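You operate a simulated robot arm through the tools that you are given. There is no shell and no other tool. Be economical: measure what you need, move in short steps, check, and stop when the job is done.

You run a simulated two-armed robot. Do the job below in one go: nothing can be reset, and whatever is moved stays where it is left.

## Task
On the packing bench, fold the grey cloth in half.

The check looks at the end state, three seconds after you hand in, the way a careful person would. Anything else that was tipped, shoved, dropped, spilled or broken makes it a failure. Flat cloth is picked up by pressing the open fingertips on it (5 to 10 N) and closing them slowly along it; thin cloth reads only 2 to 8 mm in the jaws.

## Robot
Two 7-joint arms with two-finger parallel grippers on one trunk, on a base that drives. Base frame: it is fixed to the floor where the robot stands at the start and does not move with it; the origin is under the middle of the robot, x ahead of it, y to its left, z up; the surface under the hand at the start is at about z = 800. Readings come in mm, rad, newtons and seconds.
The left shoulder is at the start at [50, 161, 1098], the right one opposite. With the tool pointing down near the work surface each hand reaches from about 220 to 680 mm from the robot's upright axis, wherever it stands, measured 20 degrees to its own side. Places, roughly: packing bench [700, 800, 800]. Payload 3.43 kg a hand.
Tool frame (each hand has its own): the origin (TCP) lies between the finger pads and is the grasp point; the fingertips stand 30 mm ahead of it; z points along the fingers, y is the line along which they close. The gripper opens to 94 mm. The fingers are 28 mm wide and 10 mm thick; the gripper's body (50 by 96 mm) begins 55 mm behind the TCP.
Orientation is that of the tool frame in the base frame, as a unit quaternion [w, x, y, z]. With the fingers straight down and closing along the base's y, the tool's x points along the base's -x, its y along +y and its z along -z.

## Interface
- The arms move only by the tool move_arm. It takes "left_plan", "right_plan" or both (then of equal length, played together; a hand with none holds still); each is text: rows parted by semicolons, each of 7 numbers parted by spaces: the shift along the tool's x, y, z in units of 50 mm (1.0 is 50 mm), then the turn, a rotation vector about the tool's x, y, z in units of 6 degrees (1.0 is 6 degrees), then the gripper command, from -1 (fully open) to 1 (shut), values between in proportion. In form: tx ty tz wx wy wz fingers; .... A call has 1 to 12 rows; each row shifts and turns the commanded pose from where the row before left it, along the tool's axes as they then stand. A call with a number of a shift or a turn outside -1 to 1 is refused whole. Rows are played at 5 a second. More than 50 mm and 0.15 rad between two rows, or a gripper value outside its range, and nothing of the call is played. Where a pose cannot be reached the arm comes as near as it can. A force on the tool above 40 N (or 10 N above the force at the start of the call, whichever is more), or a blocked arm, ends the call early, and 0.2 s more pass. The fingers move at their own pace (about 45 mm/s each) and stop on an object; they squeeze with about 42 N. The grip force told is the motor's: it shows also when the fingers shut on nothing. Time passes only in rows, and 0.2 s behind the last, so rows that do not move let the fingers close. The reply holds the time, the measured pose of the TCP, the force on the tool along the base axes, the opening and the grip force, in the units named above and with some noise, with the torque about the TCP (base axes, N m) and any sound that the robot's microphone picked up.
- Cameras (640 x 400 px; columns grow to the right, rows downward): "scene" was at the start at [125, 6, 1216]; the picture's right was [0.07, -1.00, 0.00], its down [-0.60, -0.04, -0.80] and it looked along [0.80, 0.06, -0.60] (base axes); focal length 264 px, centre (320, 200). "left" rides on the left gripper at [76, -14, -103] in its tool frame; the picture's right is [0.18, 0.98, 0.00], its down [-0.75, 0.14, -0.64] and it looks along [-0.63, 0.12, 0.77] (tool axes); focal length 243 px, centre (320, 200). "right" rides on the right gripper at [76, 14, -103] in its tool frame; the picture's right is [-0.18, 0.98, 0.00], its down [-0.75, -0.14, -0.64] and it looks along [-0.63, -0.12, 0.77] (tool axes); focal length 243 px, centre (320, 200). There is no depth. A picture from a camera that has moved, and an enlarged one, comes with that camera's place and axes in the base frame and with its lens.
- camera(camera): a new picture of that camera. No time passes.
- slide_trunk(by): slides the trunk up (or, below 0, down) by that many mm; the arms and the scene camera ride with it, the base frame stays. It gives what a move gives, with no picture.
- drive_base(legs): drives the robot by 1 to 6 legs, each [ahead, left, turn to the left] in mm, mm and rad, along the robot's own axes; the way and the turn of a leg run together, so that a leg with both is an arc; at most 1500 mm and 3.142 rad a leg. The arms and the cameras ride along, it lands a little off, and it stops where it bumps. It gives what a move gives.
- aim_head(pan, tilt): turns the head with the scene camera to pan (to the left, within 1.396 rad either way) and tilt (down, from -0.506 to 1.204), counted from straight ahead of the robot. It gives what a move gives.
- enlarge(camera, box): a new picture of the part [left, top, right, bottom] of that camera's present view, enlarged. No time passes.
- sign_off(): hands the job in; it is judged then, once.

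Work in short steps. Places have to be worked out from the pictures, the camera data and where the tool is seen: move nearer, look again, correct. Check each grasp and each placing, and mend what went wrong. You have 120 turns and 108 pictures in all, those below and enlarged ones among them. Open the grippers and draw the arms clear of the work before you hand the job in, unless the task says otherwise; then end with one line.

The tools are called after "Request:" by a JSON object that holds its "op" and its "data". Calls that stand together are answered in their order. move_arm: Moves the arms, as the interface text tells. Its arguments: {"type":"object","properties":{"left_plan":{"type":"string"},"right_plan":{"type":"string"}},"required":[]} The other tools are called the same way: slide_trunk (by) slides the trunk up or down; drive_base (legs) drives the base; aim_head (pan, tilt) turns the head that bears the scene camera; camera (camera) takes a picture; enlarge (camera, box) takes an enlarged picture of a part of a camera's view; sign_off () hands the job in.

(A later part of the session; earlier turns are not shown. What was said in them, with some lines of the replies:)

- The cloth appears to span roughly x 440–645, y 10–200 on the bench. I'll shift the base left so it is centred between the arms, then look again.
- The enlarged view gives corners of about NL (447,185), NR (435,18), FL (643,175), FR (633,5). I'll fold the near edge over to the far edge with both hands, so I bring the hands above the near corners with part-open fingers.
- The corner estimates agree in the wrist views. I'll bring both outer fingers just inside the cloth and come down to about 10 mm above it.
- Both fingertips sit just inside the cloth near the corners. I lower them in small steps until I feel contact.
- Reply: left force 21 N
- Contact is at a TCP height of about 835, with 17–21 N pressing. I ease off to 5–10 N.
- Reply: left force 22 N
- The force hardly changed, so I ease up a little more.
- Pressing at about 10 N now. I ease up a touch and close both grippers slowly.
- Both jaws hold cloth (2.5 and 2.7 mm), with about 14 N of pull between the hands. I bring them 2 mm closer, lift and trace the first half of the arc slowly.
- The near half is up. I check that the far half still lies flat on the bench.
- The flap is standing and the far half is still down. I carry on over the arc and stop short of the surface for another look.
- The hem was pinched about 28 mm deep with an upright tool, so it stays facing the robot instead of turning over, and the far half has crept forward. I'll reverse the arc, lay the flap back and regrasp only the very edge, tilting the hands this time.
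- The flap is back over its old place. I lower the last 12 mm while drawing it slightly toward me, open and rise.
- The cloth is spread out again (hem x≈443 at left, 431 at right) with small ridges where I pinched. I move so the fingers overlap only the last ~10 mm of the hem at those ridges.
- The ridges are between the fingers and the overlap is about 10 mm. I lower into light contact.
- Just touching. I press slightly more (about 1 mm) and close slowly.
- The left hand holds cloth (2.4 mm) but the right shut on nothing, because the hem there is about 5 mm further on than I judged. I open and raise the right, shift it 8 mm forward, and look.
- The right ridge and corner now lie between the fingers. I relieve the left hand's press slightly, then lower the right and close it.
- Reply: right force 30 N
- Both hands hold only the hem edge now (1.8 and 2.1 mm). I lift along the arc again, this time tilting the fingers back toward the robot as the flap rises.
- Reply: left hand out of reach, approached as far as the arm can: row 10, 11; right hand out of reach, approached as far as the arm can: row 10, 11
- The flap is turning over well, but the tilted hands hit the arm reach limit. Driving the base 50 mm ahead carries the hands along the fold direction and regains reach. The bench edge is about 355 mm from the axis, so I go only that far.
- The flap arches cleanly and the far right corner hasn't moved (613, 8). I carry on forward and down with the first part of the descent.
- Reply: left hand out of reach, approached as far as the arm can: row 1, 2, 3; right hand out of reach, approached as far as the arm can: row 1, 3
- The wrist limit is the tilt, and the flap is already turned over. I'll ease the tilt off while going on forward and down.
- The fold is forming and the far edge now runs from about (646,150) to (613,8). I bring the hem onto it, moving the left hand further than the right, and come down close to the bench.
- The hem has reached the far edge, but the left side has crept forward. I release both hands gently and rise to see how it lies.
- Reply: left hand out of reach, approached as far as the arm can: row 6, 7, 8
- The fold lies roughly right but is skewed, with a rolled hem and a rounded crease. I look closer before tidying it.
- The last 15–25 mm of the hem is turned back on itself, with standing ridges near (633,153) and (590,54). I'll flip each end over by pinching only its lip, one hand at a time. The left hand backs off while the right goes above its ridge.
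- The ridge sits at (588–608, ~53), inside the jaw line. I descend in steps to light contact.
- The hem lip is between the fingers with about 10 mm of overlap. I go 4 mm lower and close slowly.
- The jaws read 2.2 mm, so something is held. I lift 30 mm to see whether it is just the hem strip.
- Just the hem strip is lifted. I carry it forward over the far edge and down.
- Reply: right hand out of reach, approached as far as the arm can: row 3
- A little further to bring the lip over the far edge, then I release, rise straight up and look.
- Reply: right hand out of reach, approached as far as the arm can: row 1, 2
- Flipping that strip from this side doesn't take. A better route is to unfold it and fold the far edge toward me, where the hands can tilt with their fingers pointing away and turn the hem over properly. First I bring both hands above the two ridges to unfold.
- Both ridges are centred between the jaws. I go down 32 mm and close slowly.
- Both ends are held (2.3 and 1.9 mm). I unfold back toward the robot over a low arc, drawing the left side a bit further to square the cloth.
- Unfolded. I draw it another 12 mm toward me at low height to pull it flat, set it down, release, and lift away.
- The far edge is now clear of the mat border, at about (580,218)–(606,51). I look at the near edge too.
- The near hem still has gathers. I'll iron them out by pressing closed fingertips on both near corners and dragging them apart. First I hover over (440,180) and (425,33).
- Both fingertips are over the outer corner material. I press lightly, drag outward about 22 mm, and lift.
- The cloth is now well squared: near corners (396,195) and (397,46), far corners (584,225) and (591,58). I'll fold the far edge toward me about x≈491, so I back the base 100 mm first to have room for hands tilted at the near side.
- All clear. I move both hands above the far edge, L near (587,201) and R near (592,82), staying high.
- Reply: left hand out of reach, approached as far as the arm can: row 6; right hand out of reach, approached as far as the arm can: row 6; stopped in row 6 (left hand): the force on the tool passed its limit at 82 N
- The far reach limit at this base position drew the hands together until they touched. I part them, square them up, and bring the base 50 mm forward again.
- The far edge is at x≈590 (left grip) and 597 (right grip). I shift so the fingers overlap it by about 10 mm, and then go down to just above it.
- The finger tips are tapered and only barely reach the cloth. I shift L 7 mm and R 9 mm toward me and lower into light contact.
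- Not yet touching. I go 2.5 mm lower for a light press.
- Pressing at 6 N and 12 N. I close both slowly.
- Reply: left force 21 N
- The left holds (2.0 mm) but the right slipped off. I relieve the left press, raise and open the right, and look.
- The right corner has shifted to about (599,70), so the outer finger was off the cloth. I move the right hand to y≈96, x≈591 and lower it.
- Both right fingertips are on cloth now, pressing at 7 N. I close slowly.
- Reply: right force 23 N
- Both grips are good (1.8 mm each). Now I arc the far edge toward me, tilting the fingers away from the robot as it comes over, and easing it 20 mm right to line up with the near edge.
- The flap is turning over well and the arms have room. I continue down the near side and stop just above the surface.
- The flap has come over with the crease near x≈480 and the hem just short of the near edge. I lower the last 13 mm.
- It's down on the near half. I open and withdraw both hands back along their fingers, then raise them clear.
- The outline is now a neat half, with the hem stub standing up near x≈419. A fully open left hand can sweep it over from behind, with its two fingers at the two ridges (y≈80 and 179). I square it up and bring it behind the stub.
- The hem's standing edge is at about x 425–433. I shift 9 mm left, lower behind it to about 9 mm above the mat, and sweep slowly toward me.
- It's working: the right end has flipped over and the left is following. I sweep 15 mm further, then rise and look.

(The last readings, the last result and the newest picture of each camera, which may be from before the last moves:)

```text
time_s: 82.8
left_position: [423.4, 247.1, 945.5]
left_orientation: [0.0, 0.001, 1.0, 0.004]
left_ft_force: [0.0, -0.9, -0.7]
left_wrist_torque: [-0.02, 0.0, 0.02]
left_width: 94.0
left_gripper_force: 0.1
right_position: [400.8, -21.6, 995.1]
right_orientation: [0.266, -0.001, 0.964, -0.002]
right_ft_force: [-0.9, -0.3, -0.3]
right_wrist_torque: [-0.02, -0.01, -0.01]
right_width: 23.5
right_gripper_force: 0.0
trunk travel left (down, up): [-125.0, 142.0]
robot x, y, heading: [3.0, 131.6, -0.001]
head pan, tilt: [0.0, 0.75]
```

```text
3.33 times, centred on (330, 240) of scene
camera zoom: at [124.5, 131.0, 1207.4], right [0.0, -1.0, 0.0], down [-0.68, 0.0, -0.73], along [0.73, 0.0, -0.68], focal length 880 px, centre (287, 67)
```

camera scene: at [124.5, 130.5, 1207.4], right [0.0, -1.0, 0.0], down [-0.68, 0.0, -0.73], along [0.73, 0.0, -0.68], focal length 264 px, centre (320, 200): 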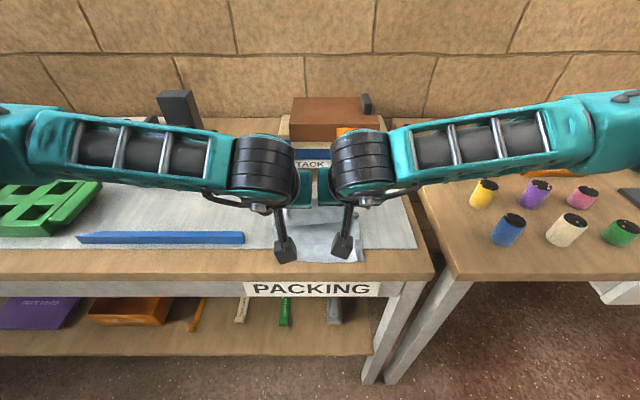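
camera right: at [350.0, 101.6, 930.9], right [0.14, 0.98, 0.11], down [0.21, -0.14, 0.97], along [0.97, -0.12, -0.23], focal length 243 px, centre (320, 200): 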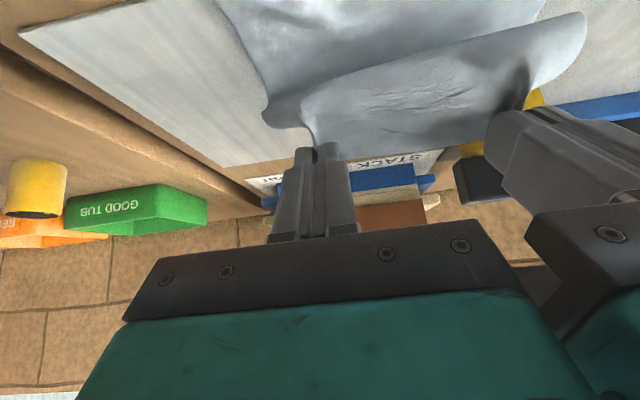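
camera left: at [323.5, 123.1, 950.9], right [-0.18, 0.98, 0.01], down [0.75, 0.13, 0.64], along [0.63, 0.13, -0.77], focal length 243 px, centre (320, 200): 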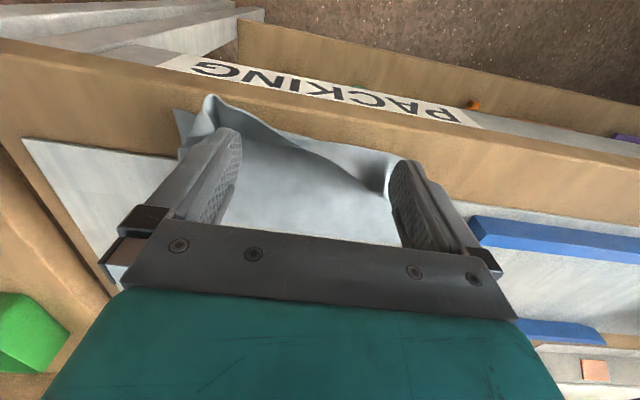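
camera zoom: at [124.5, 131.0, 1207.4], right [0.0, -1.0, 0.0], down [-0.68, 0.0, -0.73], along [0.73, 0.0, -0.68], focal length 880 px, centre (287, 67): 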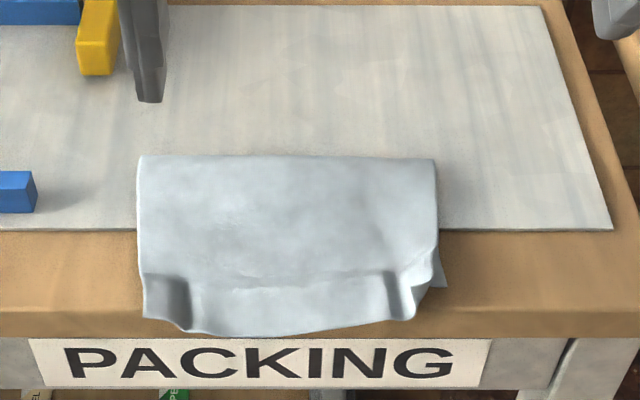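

The hem has flipped over cleanly. The top layer now overhangs the bottom edge by about 28 mm, so I'll pinch the two hem ridges, near (374,186) and (377,74), and slide the top back. First I hover there.

Request:
{"op": "move_arm", "data": {"left_plan": "0 0 0 0 0 0 0.3;0 0 0 0 0 0 0.3;0 0 0 0 0 0 0.3;0 0 0 0 0 0 0.3;0 0 0 0 0 0 0.3;0 0 0 0 0 0 0.3;0.245 -0.305 0.48 0 0 0 0.3;0.245 -0.305 0.48 0 0 0 0.3;0.245 -0.305 0.48 0 0 0 0.3;0.245 -0.305 0.48 0 0 0 0.3;0 0 0 0 0 0 0.3", "right_plan": "0 0 0 0 0.857 0 0.3;0 0 0 0 0.857 0 0.3;0 0 0 0 0.857 0 0.3;0 0 0 0 0.857 0 0.3;0 0 0 0 0.857 0 0.3;0 0 0 0 0.857 0 0.3;0.12 0.475 0.72 0 0 0 0.3;0.12 0.475 0.72 0 0 0 0.3;0.12 0.475 0.72 0 0 0 0.3;0.12 0.475 0.72 0 0 0 0.3;0 0 0 0 0 0 0.3"}}

Request:
{"op": "camera", "data": {"camera": "left"}}

Request:
{"op": "camera", "data": {"camera": "right"}}

```text
time_s: 85.2
left_position: [376.2, 185.1, 848.8]
left_orientation: [0.0, 0.001, 1.0, 0.005]
left_ft_force: [-0.1, -0.8, 0.9]
left_wrist_torque: [0.03, -0.02, 0.02]
left_width: 33.0
left_gripper_force: 0.0
right_position: [376.4, 76.2, 850.1]
right_orientation: [-0.001, -0.001, 1.0, -0.002]
right_ft_force: [-0.3, -0.4, -0.1]
right_wrist_torque: [-0.03, 0.03, -0.01]
right_width: 33.3
right_gripper_force: 0.1
trunk travel left (down, up): [-125.0, 142.0]
robot x, y, heading: [4.4, 130.4, 0.001]
head pan, tilt: [0.0, 0.75]
```

```text
11 pictures are left
camera left: at [299.6, 171.1, 951.4], right [-0.18, 0.98, 0.01], down [0.75, 0.13, 0.64], along [0.63, 0.12, -0.77], focal length 243 px, centre (320, 200)
```

left: 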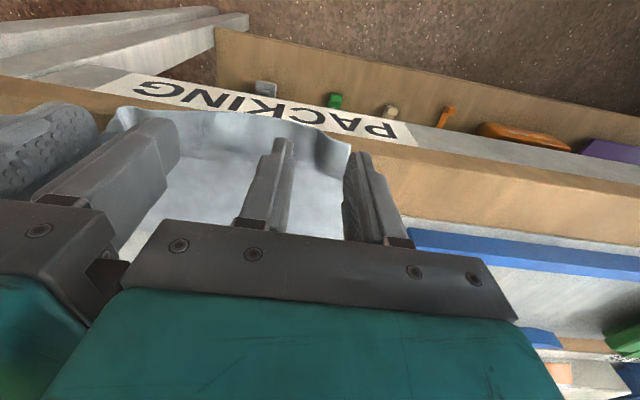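

```text
10 pictures are left
camera right: at [300.6, 91.5, 952.4], right [0.18, 0.98, 0.0], down [0.75, -0.14, 0.64], along [0.63, -0.12, -0.77], focal length 243 px, centre (320, 200)
```

right: 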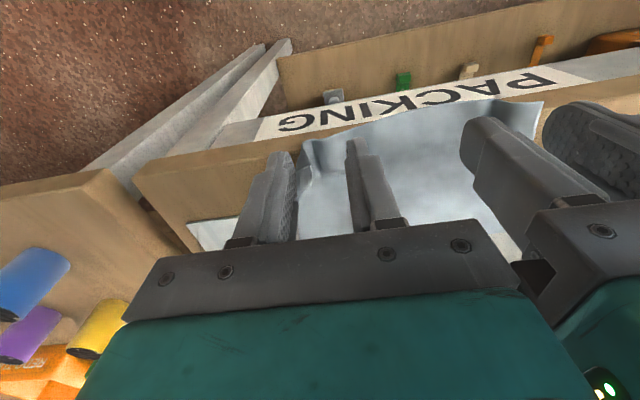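

The ridges lie between the jaws and the fingertips stay over the bench. I lower to contact.

Request:
{"op": "move_arm", "data": {"left_plan": "0 0 0.14 0 0 0 0.4;0 0 0.14 0 0 0 0.4;0 0 0 0 0 0 0.4", "right_plan": "0 0 0.15 0 0 0 0.4;0 0 0.15 0 0 0 0.4;0 0 0 0 0 0 0.4"}}

```text
time_s: 86.0
left_position: [376.5, 187.6, 835.4]
left_orientation: [0.0, 0.0, 1.0, 0.004]
left_ft_force: [0.5, -0.4, -0.4]
left_wrist_torque: [-0.02, -0.01, 0.0]
left_width: 28.1
left_gripper_force: 0.1
right_position: [375.2, 75.2, 833.9]
right_orientation: [0.0, 0.0, 1.0, -0.002]
right_ft_force: [-0.7, 0.6, -0.5]
right_wrist_torque: [0.02, 0.02, -0.02]
right_width: 28.2
right_gripper_force: 0.0
trunk travel left (down, up): [-125.0, 142.0]
robot x, y, heading: [7.2, 129.8, -0.006]
head pan, tilt: [0.0, 0.75]
```

No contact yet. I go down another 3 mm or so.

Request:
{"op": "move_arm", "data": {"left_plan": "0 0 0.04 0 0 0 0.4;0 0 0.04 0 0 0 0.4;0 0 0 0 0 0 0.4", "right_plan": "0 0 0.03 0 0 0 0.4;0 0 0.03 0 0 0 0.4;0 0 0 0 0 0 0.4"}}

```text
time_s: 86.8
left_position: [377.2, 186.1, 831.8]
left_orientation: [0.001, 0.001, 1.0, 0.005]
left_ft_force: [-0.1, 0.4, 2.1]
left_wrist_torque: [-0.02, -0.03, -0.01]
left_width: 28.1
left_gripper_force: 0.1
right_position: [375.4, 74.8, 832.1]
right_orientation: [0.001, -0.001, 1.0, -0.002]
right_ft_force: [-0.8, 0.5, 4.0]
right_wrist_torque: [-0.02, -0.06, -0.02]
right_width: 28.0
right_gripper_force: 0.0
trunk travel left (down, up): [-125.0, 142.0]
robot x, y, heading: [4.9, 130.8, 0.003]
head pan, tilt: [0.0, 0.75]
```

In light contact. I press 1 mm more and close slowly.

Request:
{"op": "move_arm", "data": {"left_plan": "0 0 0.025 0 0 0 0.45;0 0 0 0 0 0 0.5;0 0 0 0 0 0 0.55;0 0 0 0 0 0 0.6;0 0 0 0 0 0 0.65;0 0 0 0 0 0 0.7;0 0 0 0 0 0 0.76;0 0 0 0 0 0 0.82;0 0 0 0 0 0 0.88;0 0 0 0 0 0 0.94;0 0 0 0 0 0 1;0 0 0 0 0 0 1", "right_plan": "0 0 0.02 0 0 0 0.45;0 0 0 0 0 0 0.5;0 0 0 0 0 0 0.55;0 0 0 0 0 0 0.6;0 0 0 0 0 0 0.65;0 0 0 0 0 0 0.7;0 0 0 0 0 0 0.76;0 0 0 0 0 0 0.82;0 0 0 0 0 0 0.88;0 0 0 0 0 0 0.94;0 0 0 0 0 0 1;0 0 0 0 0 0 1"}}

```text
time_s: 89.4
left_position: [376.0, 186.6, 830.0]
left_orientation: [0.002, 0.0, 1.0, 0.003]
left_ft_force: [-0.1, -15.4, 16.5]
left_wrist_torque: [-0.47, -0.13, -0.02]
left_width: 2.1
left_gripper_force: 36.3
right_position: [375.0, 77.3, 830.9]
right_orientation: [0.002, -0.001, 1.0, 0.0]
right_ft_force: [0.3, 20.7, 13.2]
right_wrist_torque: [0.65, -0.11, 0.1]
right_width: 2.9
right_gripper_force: 37.5
trunk travel left (down, up): [-125.0, 142.0]
robot x, y, heading: [-0.2, 130.4, 0.0]
head pan, tilt: [0.0, 0.75]
```

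Both hold (2.1 and 2.9 mm). I lift about 20 mm, slide the hem 30 mm forward and set it back down, then look.

Request:
{"op": "move_arm", "data": {"left_plan": "0 -0.04 -0.2 0 0 0 1;0 0 -0.25 0 0 0 1;-0.15 0 0 0 0 0 1;-0.15 0 0 0 0 0 1;-0.15 0 0 0 0 0 1;-0.15 0 0 0 0 0 1;0 0 0.12 0 0 0 1;0 0 0.12 0 0 0 1;0 0 0.05 0 0 0 1", "right_plan": "0 0.02 -0.2 0 0 0 1;0 0 -0.25 0 0 0 1;-0.15 0 0 0 0 0 1;-0.15 0 0 0 0 0 1;-0.15 0 0 0 0 0 1;-0.15 0 0 0 0 0 1;0 0 0.12 0 0 0 1;0 0 0.12 0 0 0 1;0 0 0.05 0 0 0 1"}}

Request:
{"op": "enlarge", "data": {"camera": "scene", "box": [240, 180, 420, 300]}}

```text
time_s: 91.4
left_position: [407.8, 183.9, 838.5]
left_orientation: [0.001, 0.0, 1.0, 0.003]
left_ft_force: [0.2, -19.7, -0.6]
left_wrist_torque: [-0.58, -0.02, -0.05]
left_width: 2.3
left_gripper_force: 36.5
right_position: [404.8, 75.4, 838.1]
right_orientation: [0.0, -0.001, 1.0, -0.001]
right_ft_force: [0.3, 19.1, 0.7]
right_wrist_torque: [0.63, -0.01, 0.11]
right_width: 2.8
right_gripper_force: 37.2
trunk travel left (down, up): [-125.0, 142.0]
robot x, y, heading: [4.3, 134.9, -0.0]
head pan, tilt: [0.0, 0.75]
```

```text
3.33 times, centred on (330, 240) of scene
camera zoom: at [124.6, 130.5, 1207.3], right [0.0, -1.0, 0.0], down [-0.68, 0.0, -0.73], along [0.73, 0.0, -0.68], focal length 880 px, centre (287, 67)
```

zoom: 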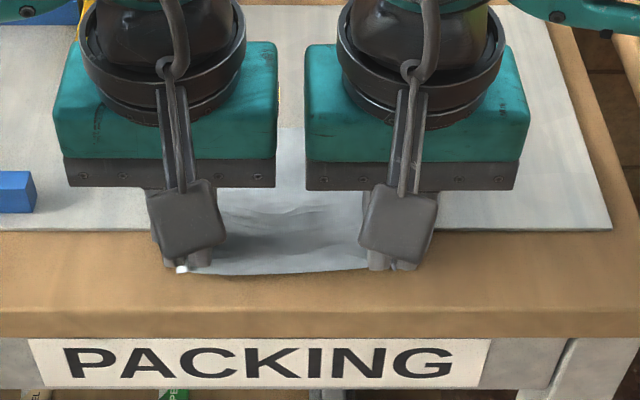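

The crease has moved out to x≈500 and the hem is back at about x≈392. I release, rise straight up and part the hands.

Request:
{"op": "move_arm", "data": {"left_plan": "0 -0.03 0.04 0 0 0 1;0 0 0 0 0 0 0.8;0 0 0 0 0 0 0.5;0 0 0 0 0 0 0.5;0 0 -0.3 0 0 0 0.5;0 0 -0.9 0 0 0 0.5;0 0.5 -0.8 0 0 0 0.5;0 0.9 -0.2 0 0 0 0.5;0 0.9 0 0 0 0 0.5", "right_plan": "0 0.02 0.04 0 0 0 1;0 0 0 0 0 0 0.8;0 0 0 0 0 0 0.5;0 0 0 0 0 0 0.5;0 0 -0.3 0 0 0 0.5;0 0 -0.9 0 0 0 0.5;0 -0.5 -0.8 0 0 0 0.5;0 -0.9 -0.2 0 0 0 0.5;0 -0.9 0 0 0 0 0.5"}}

Request:
{"op": "enlarge", "data": {"camera": "scene", "box": [250, 170, 400, 270]}}

```text
time_s: 93.4
left_position: [404.0, 298.7, 944.3]
left_orientation: [0.0, 0.001, 1.0, 0.004]
left_ft_force: [0.1, 0.8, -0.3]
left_wrist_torque: [0.02, 0.0, -0.01]
left_width: 23.4
left_gripper_force: 0.1
right_position: [405.9, -39.0, 946.8]
right_orientation: [0.0, -0.002, 1.0, -0.002]
right_ft_force: [1.0, 0.0, 0.4]
right_wrist_torque: [0.02, -0.01, 0.05]
right_width: 23.4
right_gripper_force: 0.1
trunk travel left (down, up): [-125.0, 142.0]
robot x, y, heading: [4.8, 131.1, -0.004]
head pan, tilt: [0.0, 0.75]
```

```text
4.00 times, centred on (325, 220) of scene
camera zoom: at [124.3, 130.5, 1207.4], right [0.0, -1.0, 0.0], down [-0.68, 0.0, -0.73], along [0.73, 0.0, -0.68], focal length 1056 px, centre (300, 120)
```

zoom: 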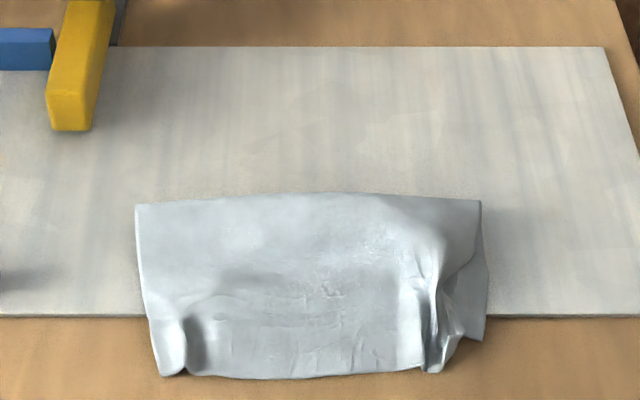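

This is a good half fold, 104 mm by about 165 mm. The right corner of the top layer is crumpled, so I press closed fingertips on both near corners and draw them gently apart to smooth it.

Request:
{"op": "move_arm", "data": {"left_plan": "0.01 -0.545 0.48 0 0 0 1;0.01 -0.545 0.48 0 0 0 1;0.01 -0.545 0.48 0 0 0 1;0.01 -0.545 0.48 0 0 0 1;0 0 0.16 0 0 0 1;0 0 0.14 0 0 0 1", "right_plan": "0.02 0.485 0.5 0 0 0 1;0.02 0.485 0.5 0 0 0 1;0.02 0.485 0.5 0 0 0 1;0.02 0.485 0.5 0 0 0 1;0 0 0.14 0 0 0 1;0 0 0.1 0 0 0 1"}}

Request:
{"op": "camera", "data": {"camera": "right"}}

```text
time_s: 94.8
left_position: [403.6, 189.9, 833.8]
left_orientation: [0.001, 0.0, 1.0, 0.004]
left_ft_force: [-0.2, 0.0, -0.6]
left_wrist_torque: [0.04, 0.0, -0.04]
left_width: 0.1
left_gripper_force: 33.1
right_position: [401.9, 57.2, 833.1]
right_orientation: [0.0, -0.001, 1.0, -0.003]
right_ft_force: [-0.6, 0.9, 0.0]
right_wrist_torque: [-0.01, 0.01, 0.0]
right_width: 0.1
right_gripper_force: 33.6
trunk travel left (down, up): [-125.0, 142.0]
robot x, y, heading: [2.0, 128.9, 0.004]
head pan, tilt: [0.0, 0.75]
```

```text
7 pictures are left
camera right: at [326.7, 72.7, 937.1], right [0.18, 0.98, -0.01], down [0.75, -0.14, 0.64], along [0.63, -0.12, -0.77], focal length 243 px, centre (320, 200)
```

right: 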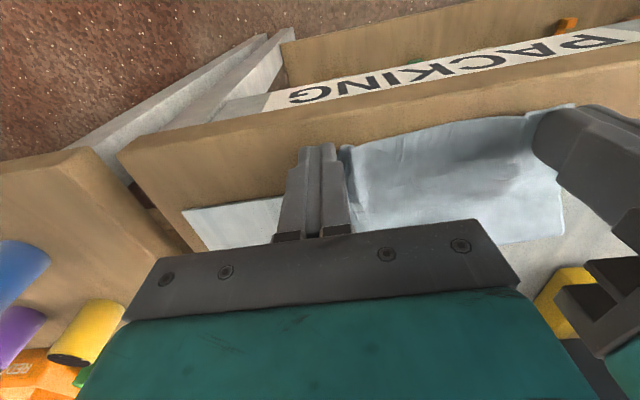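

Just about touching. I press 2.5 mm further and drag outward 15 mm, then lift and clear.

Request:
{"op": "move_arm", "data": {"left_plan": "0 0 0.05 0 0 0 1;0 0 0.01 0 0 0 1;0 0.05 0 0 0 0 1;0 0.05 0 0 0 0 1;0 0.05 0 0 0 0 1;0 0.05 0 0 0 0 1;0 0.05 0 0 0 0 1;0 0.05 0 0 0 0 1;0 0 -0.3 0 0 0 1;0 0.3 -0.9 0 0 0 1;0 0.6 -0.7 0 0 0 1;0 0.9 0 0 0 0 1", "right_plan": "0 0 0.05 0 0 0 1;0 0 0.01 0 0 0 1;0 -0.05 0 0 0 0 1;0 -0.05 0 0 0 0 1;0 -0.05 0 0 0 0 1;0 -0.05 0 0 0 0 1;0 -0.05 0 0 0 0 1;0 -0.05 0 0 0 0 1;0 0 -0.3 0 0 0 1;0 -0.3 -0.9 0 0 0 1;0 -0.6 -0.7 0 0 0 1;0 -0.9 0 0 0 0 1"}}

Request:
{"op": "enlarge", "data": {"camera": "scene", "box": [250, 170, 400, 270]}}

```text
time_s: 97.4
left_position: [405.4, 291.1, 929.3]
left_orientation: [0.0, 0.001, 1.0, 0.005]
left_ft_force: [0.4, 0.2, -0.3]
left_wrist_torque: [0.01, -0.03, -0.02]
left_width: 0.0
left_gripper_force: 32.8
right_position: [401.4, -45.3, 927.4]
right_orientation: [0.0, -0.001, 1.0, -0.003]
right_ft_force: [-0.4, 0.5, 0.4]
right_wrist_torque: [0.0, 0.01, 0.01]
right_width: 0.0
right_gripper_force: 33.2
trunk travel left (down, up): [-125.0, 142.0]
robot x, y, heading: [3.5, 132.6, -0.003]
head pan, tilt: [0.0, 0.75]
```

```text
4.00 times, centred on (325, 220) of scene
camera zoom: at [124.3, 130.6, 1207.4], right [0.0, -1.0, 0.0], down [-0.68, 0.0, -0.73], along [0.73, 0.0, -0.68], focal length 1056 px, centre (300, 120)
```

zoom: 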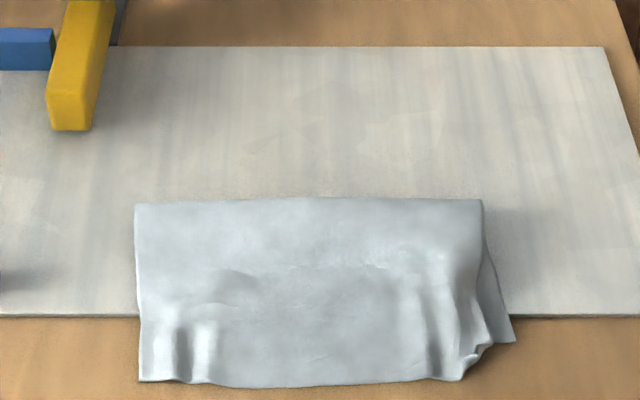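

Much neater. The top-right corner is still curled about 20 mm short. I'll anchor the cloth with the left fingertips while the right ones draw only that corner outward, beyond the bottom layer's edge.

Request:
{"op": "move_arm", "data": {"left_plan": "-0.125 -0.6 0.44 0 0 0 1;-0.125 -0.6 0.44 0 0 0 1;-0.125 -0.6 0.44 0 0 0 1;-0.125 -0.6 0.44 0 0 0 1;0 0 0.05 0 0 0 1;0 0 0.03 0 0 0 1", "right_plan": "0.045 0.52 0.44 0 0 0 1;0.045 0.52 0.44 0 0 0 1;0.045 0.52 0.44 0 0 0 1;0.045 0.52 0.44 0 0 0 1;0 0 0.06 0 0 0 1;0 0 0.06 0 0 0 1"}}

Request:
{"op": "enlarge", "data": {"camera": "right", "box": [200, 60, 440, 210]}}

```text
time_s: 98.8
left_position: [429.1, 174.6, 837.0]
left_orientation: [0.001, 0.0, 1.0, 0.004]
left_ft_force: [-0.5, 0.6, 8.7]
left_wrist_torque: [-0.01, 0.02, -0.01]
left_width: 0.0
left_gripper_force: 32.8
right_position: [392.7, 57.8, 832.5]
right_orientation: [0.001, -0.001, 1.0, -0.003]
right_ft_force: [1.5, 0.9, 0.6]
right_wrist_torque: [0.04, 0.0, 0.02]
right_width: 0.0
right_gripper_force: 32.9
trunk travel left (down, up): [-125.0, 142.0]
robot x, y, heading: [7.9, 133.4, 0.001]
head pan, tilt: [0.0, 0.75]
```

```text
2.67 times, centred on (320, 135) of right
camera zoom: at [318.3, 72.3, 936.0], right [0.18, 0.98, -0.01], down [0.75, -0.14, 0.64], along [0.63, -0.12, -0.77], focal length 647 px, centre (320, 373)
```

zoom: 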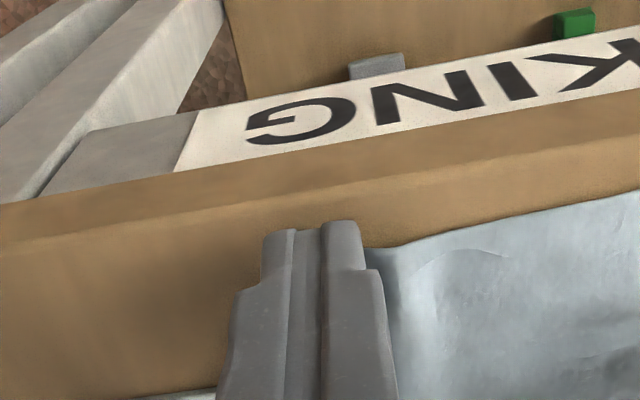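

The left is anchored at 9 N. The right now presses lightly and draws the corner about 16 mm outward; then both rise clear.

Request:
{"op": "move_arm", "data": {"left_plan": "0 0 0 0 0 0 1;0 0 0 0 0 0 1;0 0 0 0 0 0 1;0 0 0 0 0 0 1;0 0 0 0 0 0 1;0 0 0 0 0 0 1;0 0 0 0 0 0 1;0 0 -0.3 0 0 0 1;0 0 -0.9 0 0 0 1;0 0.5 -0.8 0 0 0 1;0 0.9 0 0 0 0 1;0 0.9 0 0 0 0 1", "right_plan": "0 0.04 0.05 0 0 0 1;0 0 0.02 0 0 0 1;-0.02 -0.08 0 0 0 0 1;-0.02 -0.08 0 0 0 0 1;-0.02 -0.08 0 0 0 0 1;-0.02 -0.08 0 0 0 0 1;0 -0.06 0 0 0 0 1;0 0 -0.3 0 0 0 1;0 0 -0.9 0 0 0 1;0 -0.5 -0.8 0 0 0 1;0 -0.9 0 0 0 0 1;0 -0.9 0 0 0 0 1"}}

Request:
{"op": "enlarge", "data": {"camera": "scene", "box": [250, 170, 400, 270]}}

```text
time_s: 101.4
left_position: [429.1, 287.4, 935.2]
left_orientation: [0.0, 0.0, 1.0, 0.004]
left_ft_force: [-0.3, -0.6, 0.3]
left_wrist_torque: [0.01, 0.01, -0.03]
left_width: 0.2
left_gripper_force: 33.1
right_position: [395.0, -76.5, 930.8]
right_orientation: [0.0, -0.001, 1.0, -0.002]
right_ft_force: [-1.0, 0.0, -0.8]
right_wrist_torque: [0.01, 0.01, -0.01]
right_width: 0.1
right_gripper_force: 33.1
trunk travel left (down, up): [-125.0, 142.0]
robot x, y, heading: [3.0, 130.4, -0.003]
head pan, tilt: [0.0, 0.75]
```

```text
4.00 times, centred on (325, 220) of scene
camera zoom: at [124.3, 130.6, 1207.4], right [0.0, -1.0, 0.0], down [-0.68, 0.0, -0.73], along [0.73, 0.0, -0.68], focal length 1056 px, centre (300, 120)
```

zoom: 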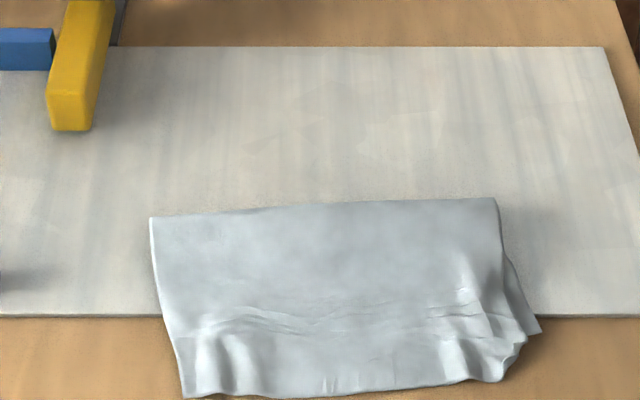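

The fold is now a clean half with all the corners close together, and it lies fully on the bench. I open the grippers, raise the arms clear, and check the whole scene.

Request:
{"op": "move_arm", "data": {"left_plan": "0.4 0.3 -0.6 0 0 0 -1;0.4 0 -0.4 0 0 0 -1;0 0 0 0 0 0 -1;0 0 0 0 0 0 -1;0 0 0 0 0 0 -1", "right_plan": "0.2 -0.3 -0.6 0 0 0 -1;0.2 0 -0.4 0 0 0 -1;0 0 0 0 0 0 -1;0 0 0 0 0 0 -1;0 0 0 0 0 0 -1"}}

Request:
{"op": "camera", "data": {"camera": "scene"}}

```text
time_s: 102.6
left_position: [389.1, 302.2, 986.0]
left_orientation: [0.0, 0.001, 1.0, 0.005]
left_ft_force: [0.2, -0.5, -0.1]
left_wrist_torque: [0.04, 0.0, 0.0]
left_width: 93.8
left_gripper_force: 0.0
right_position: [377.9, -90.2, 979.8]
right_orientation: [0.0, 0.0, 1.0, -0.003]
right_ft_force: [0.2, -0.9, 0.4]
right_wrist_torque: [0.02, -0.02, 0.03]
right_width: 94.1
right_gripper_force: 0.0
trunk travel left (down, up): [-125.0, 142.0]
robot x, y, heading: [3.4, 133.8, 0.003]
head pan, tilt: [0.0, 0.75]
```

```text
3 pictures are left
camera scene: at [124.6, 130.5, 1207.3], right [0.0, -1.0, 0.0], down [-0.68, 0.0, -0.73], along [0.73, 0.0, -0.68], focal length 264 px, centre (320, 200)
```

scene: 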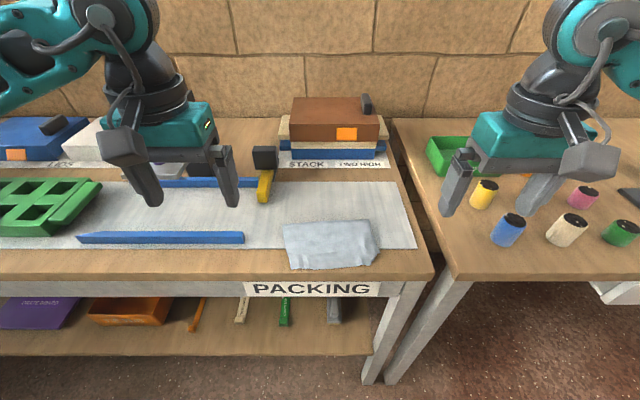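

The cloth is folded in half, nothing else in view has moved, and both hands are open and clear. I hand in.

Request:
{"op": "sign_off", "data": {}}

```text
The job is handed in.
```

The grey cloth lies folded in half on the packing bench, lightly wrinkled, with its top-right corner not quite meeting the bottom one; nothing else looks moved, and both grippers are open and clear.
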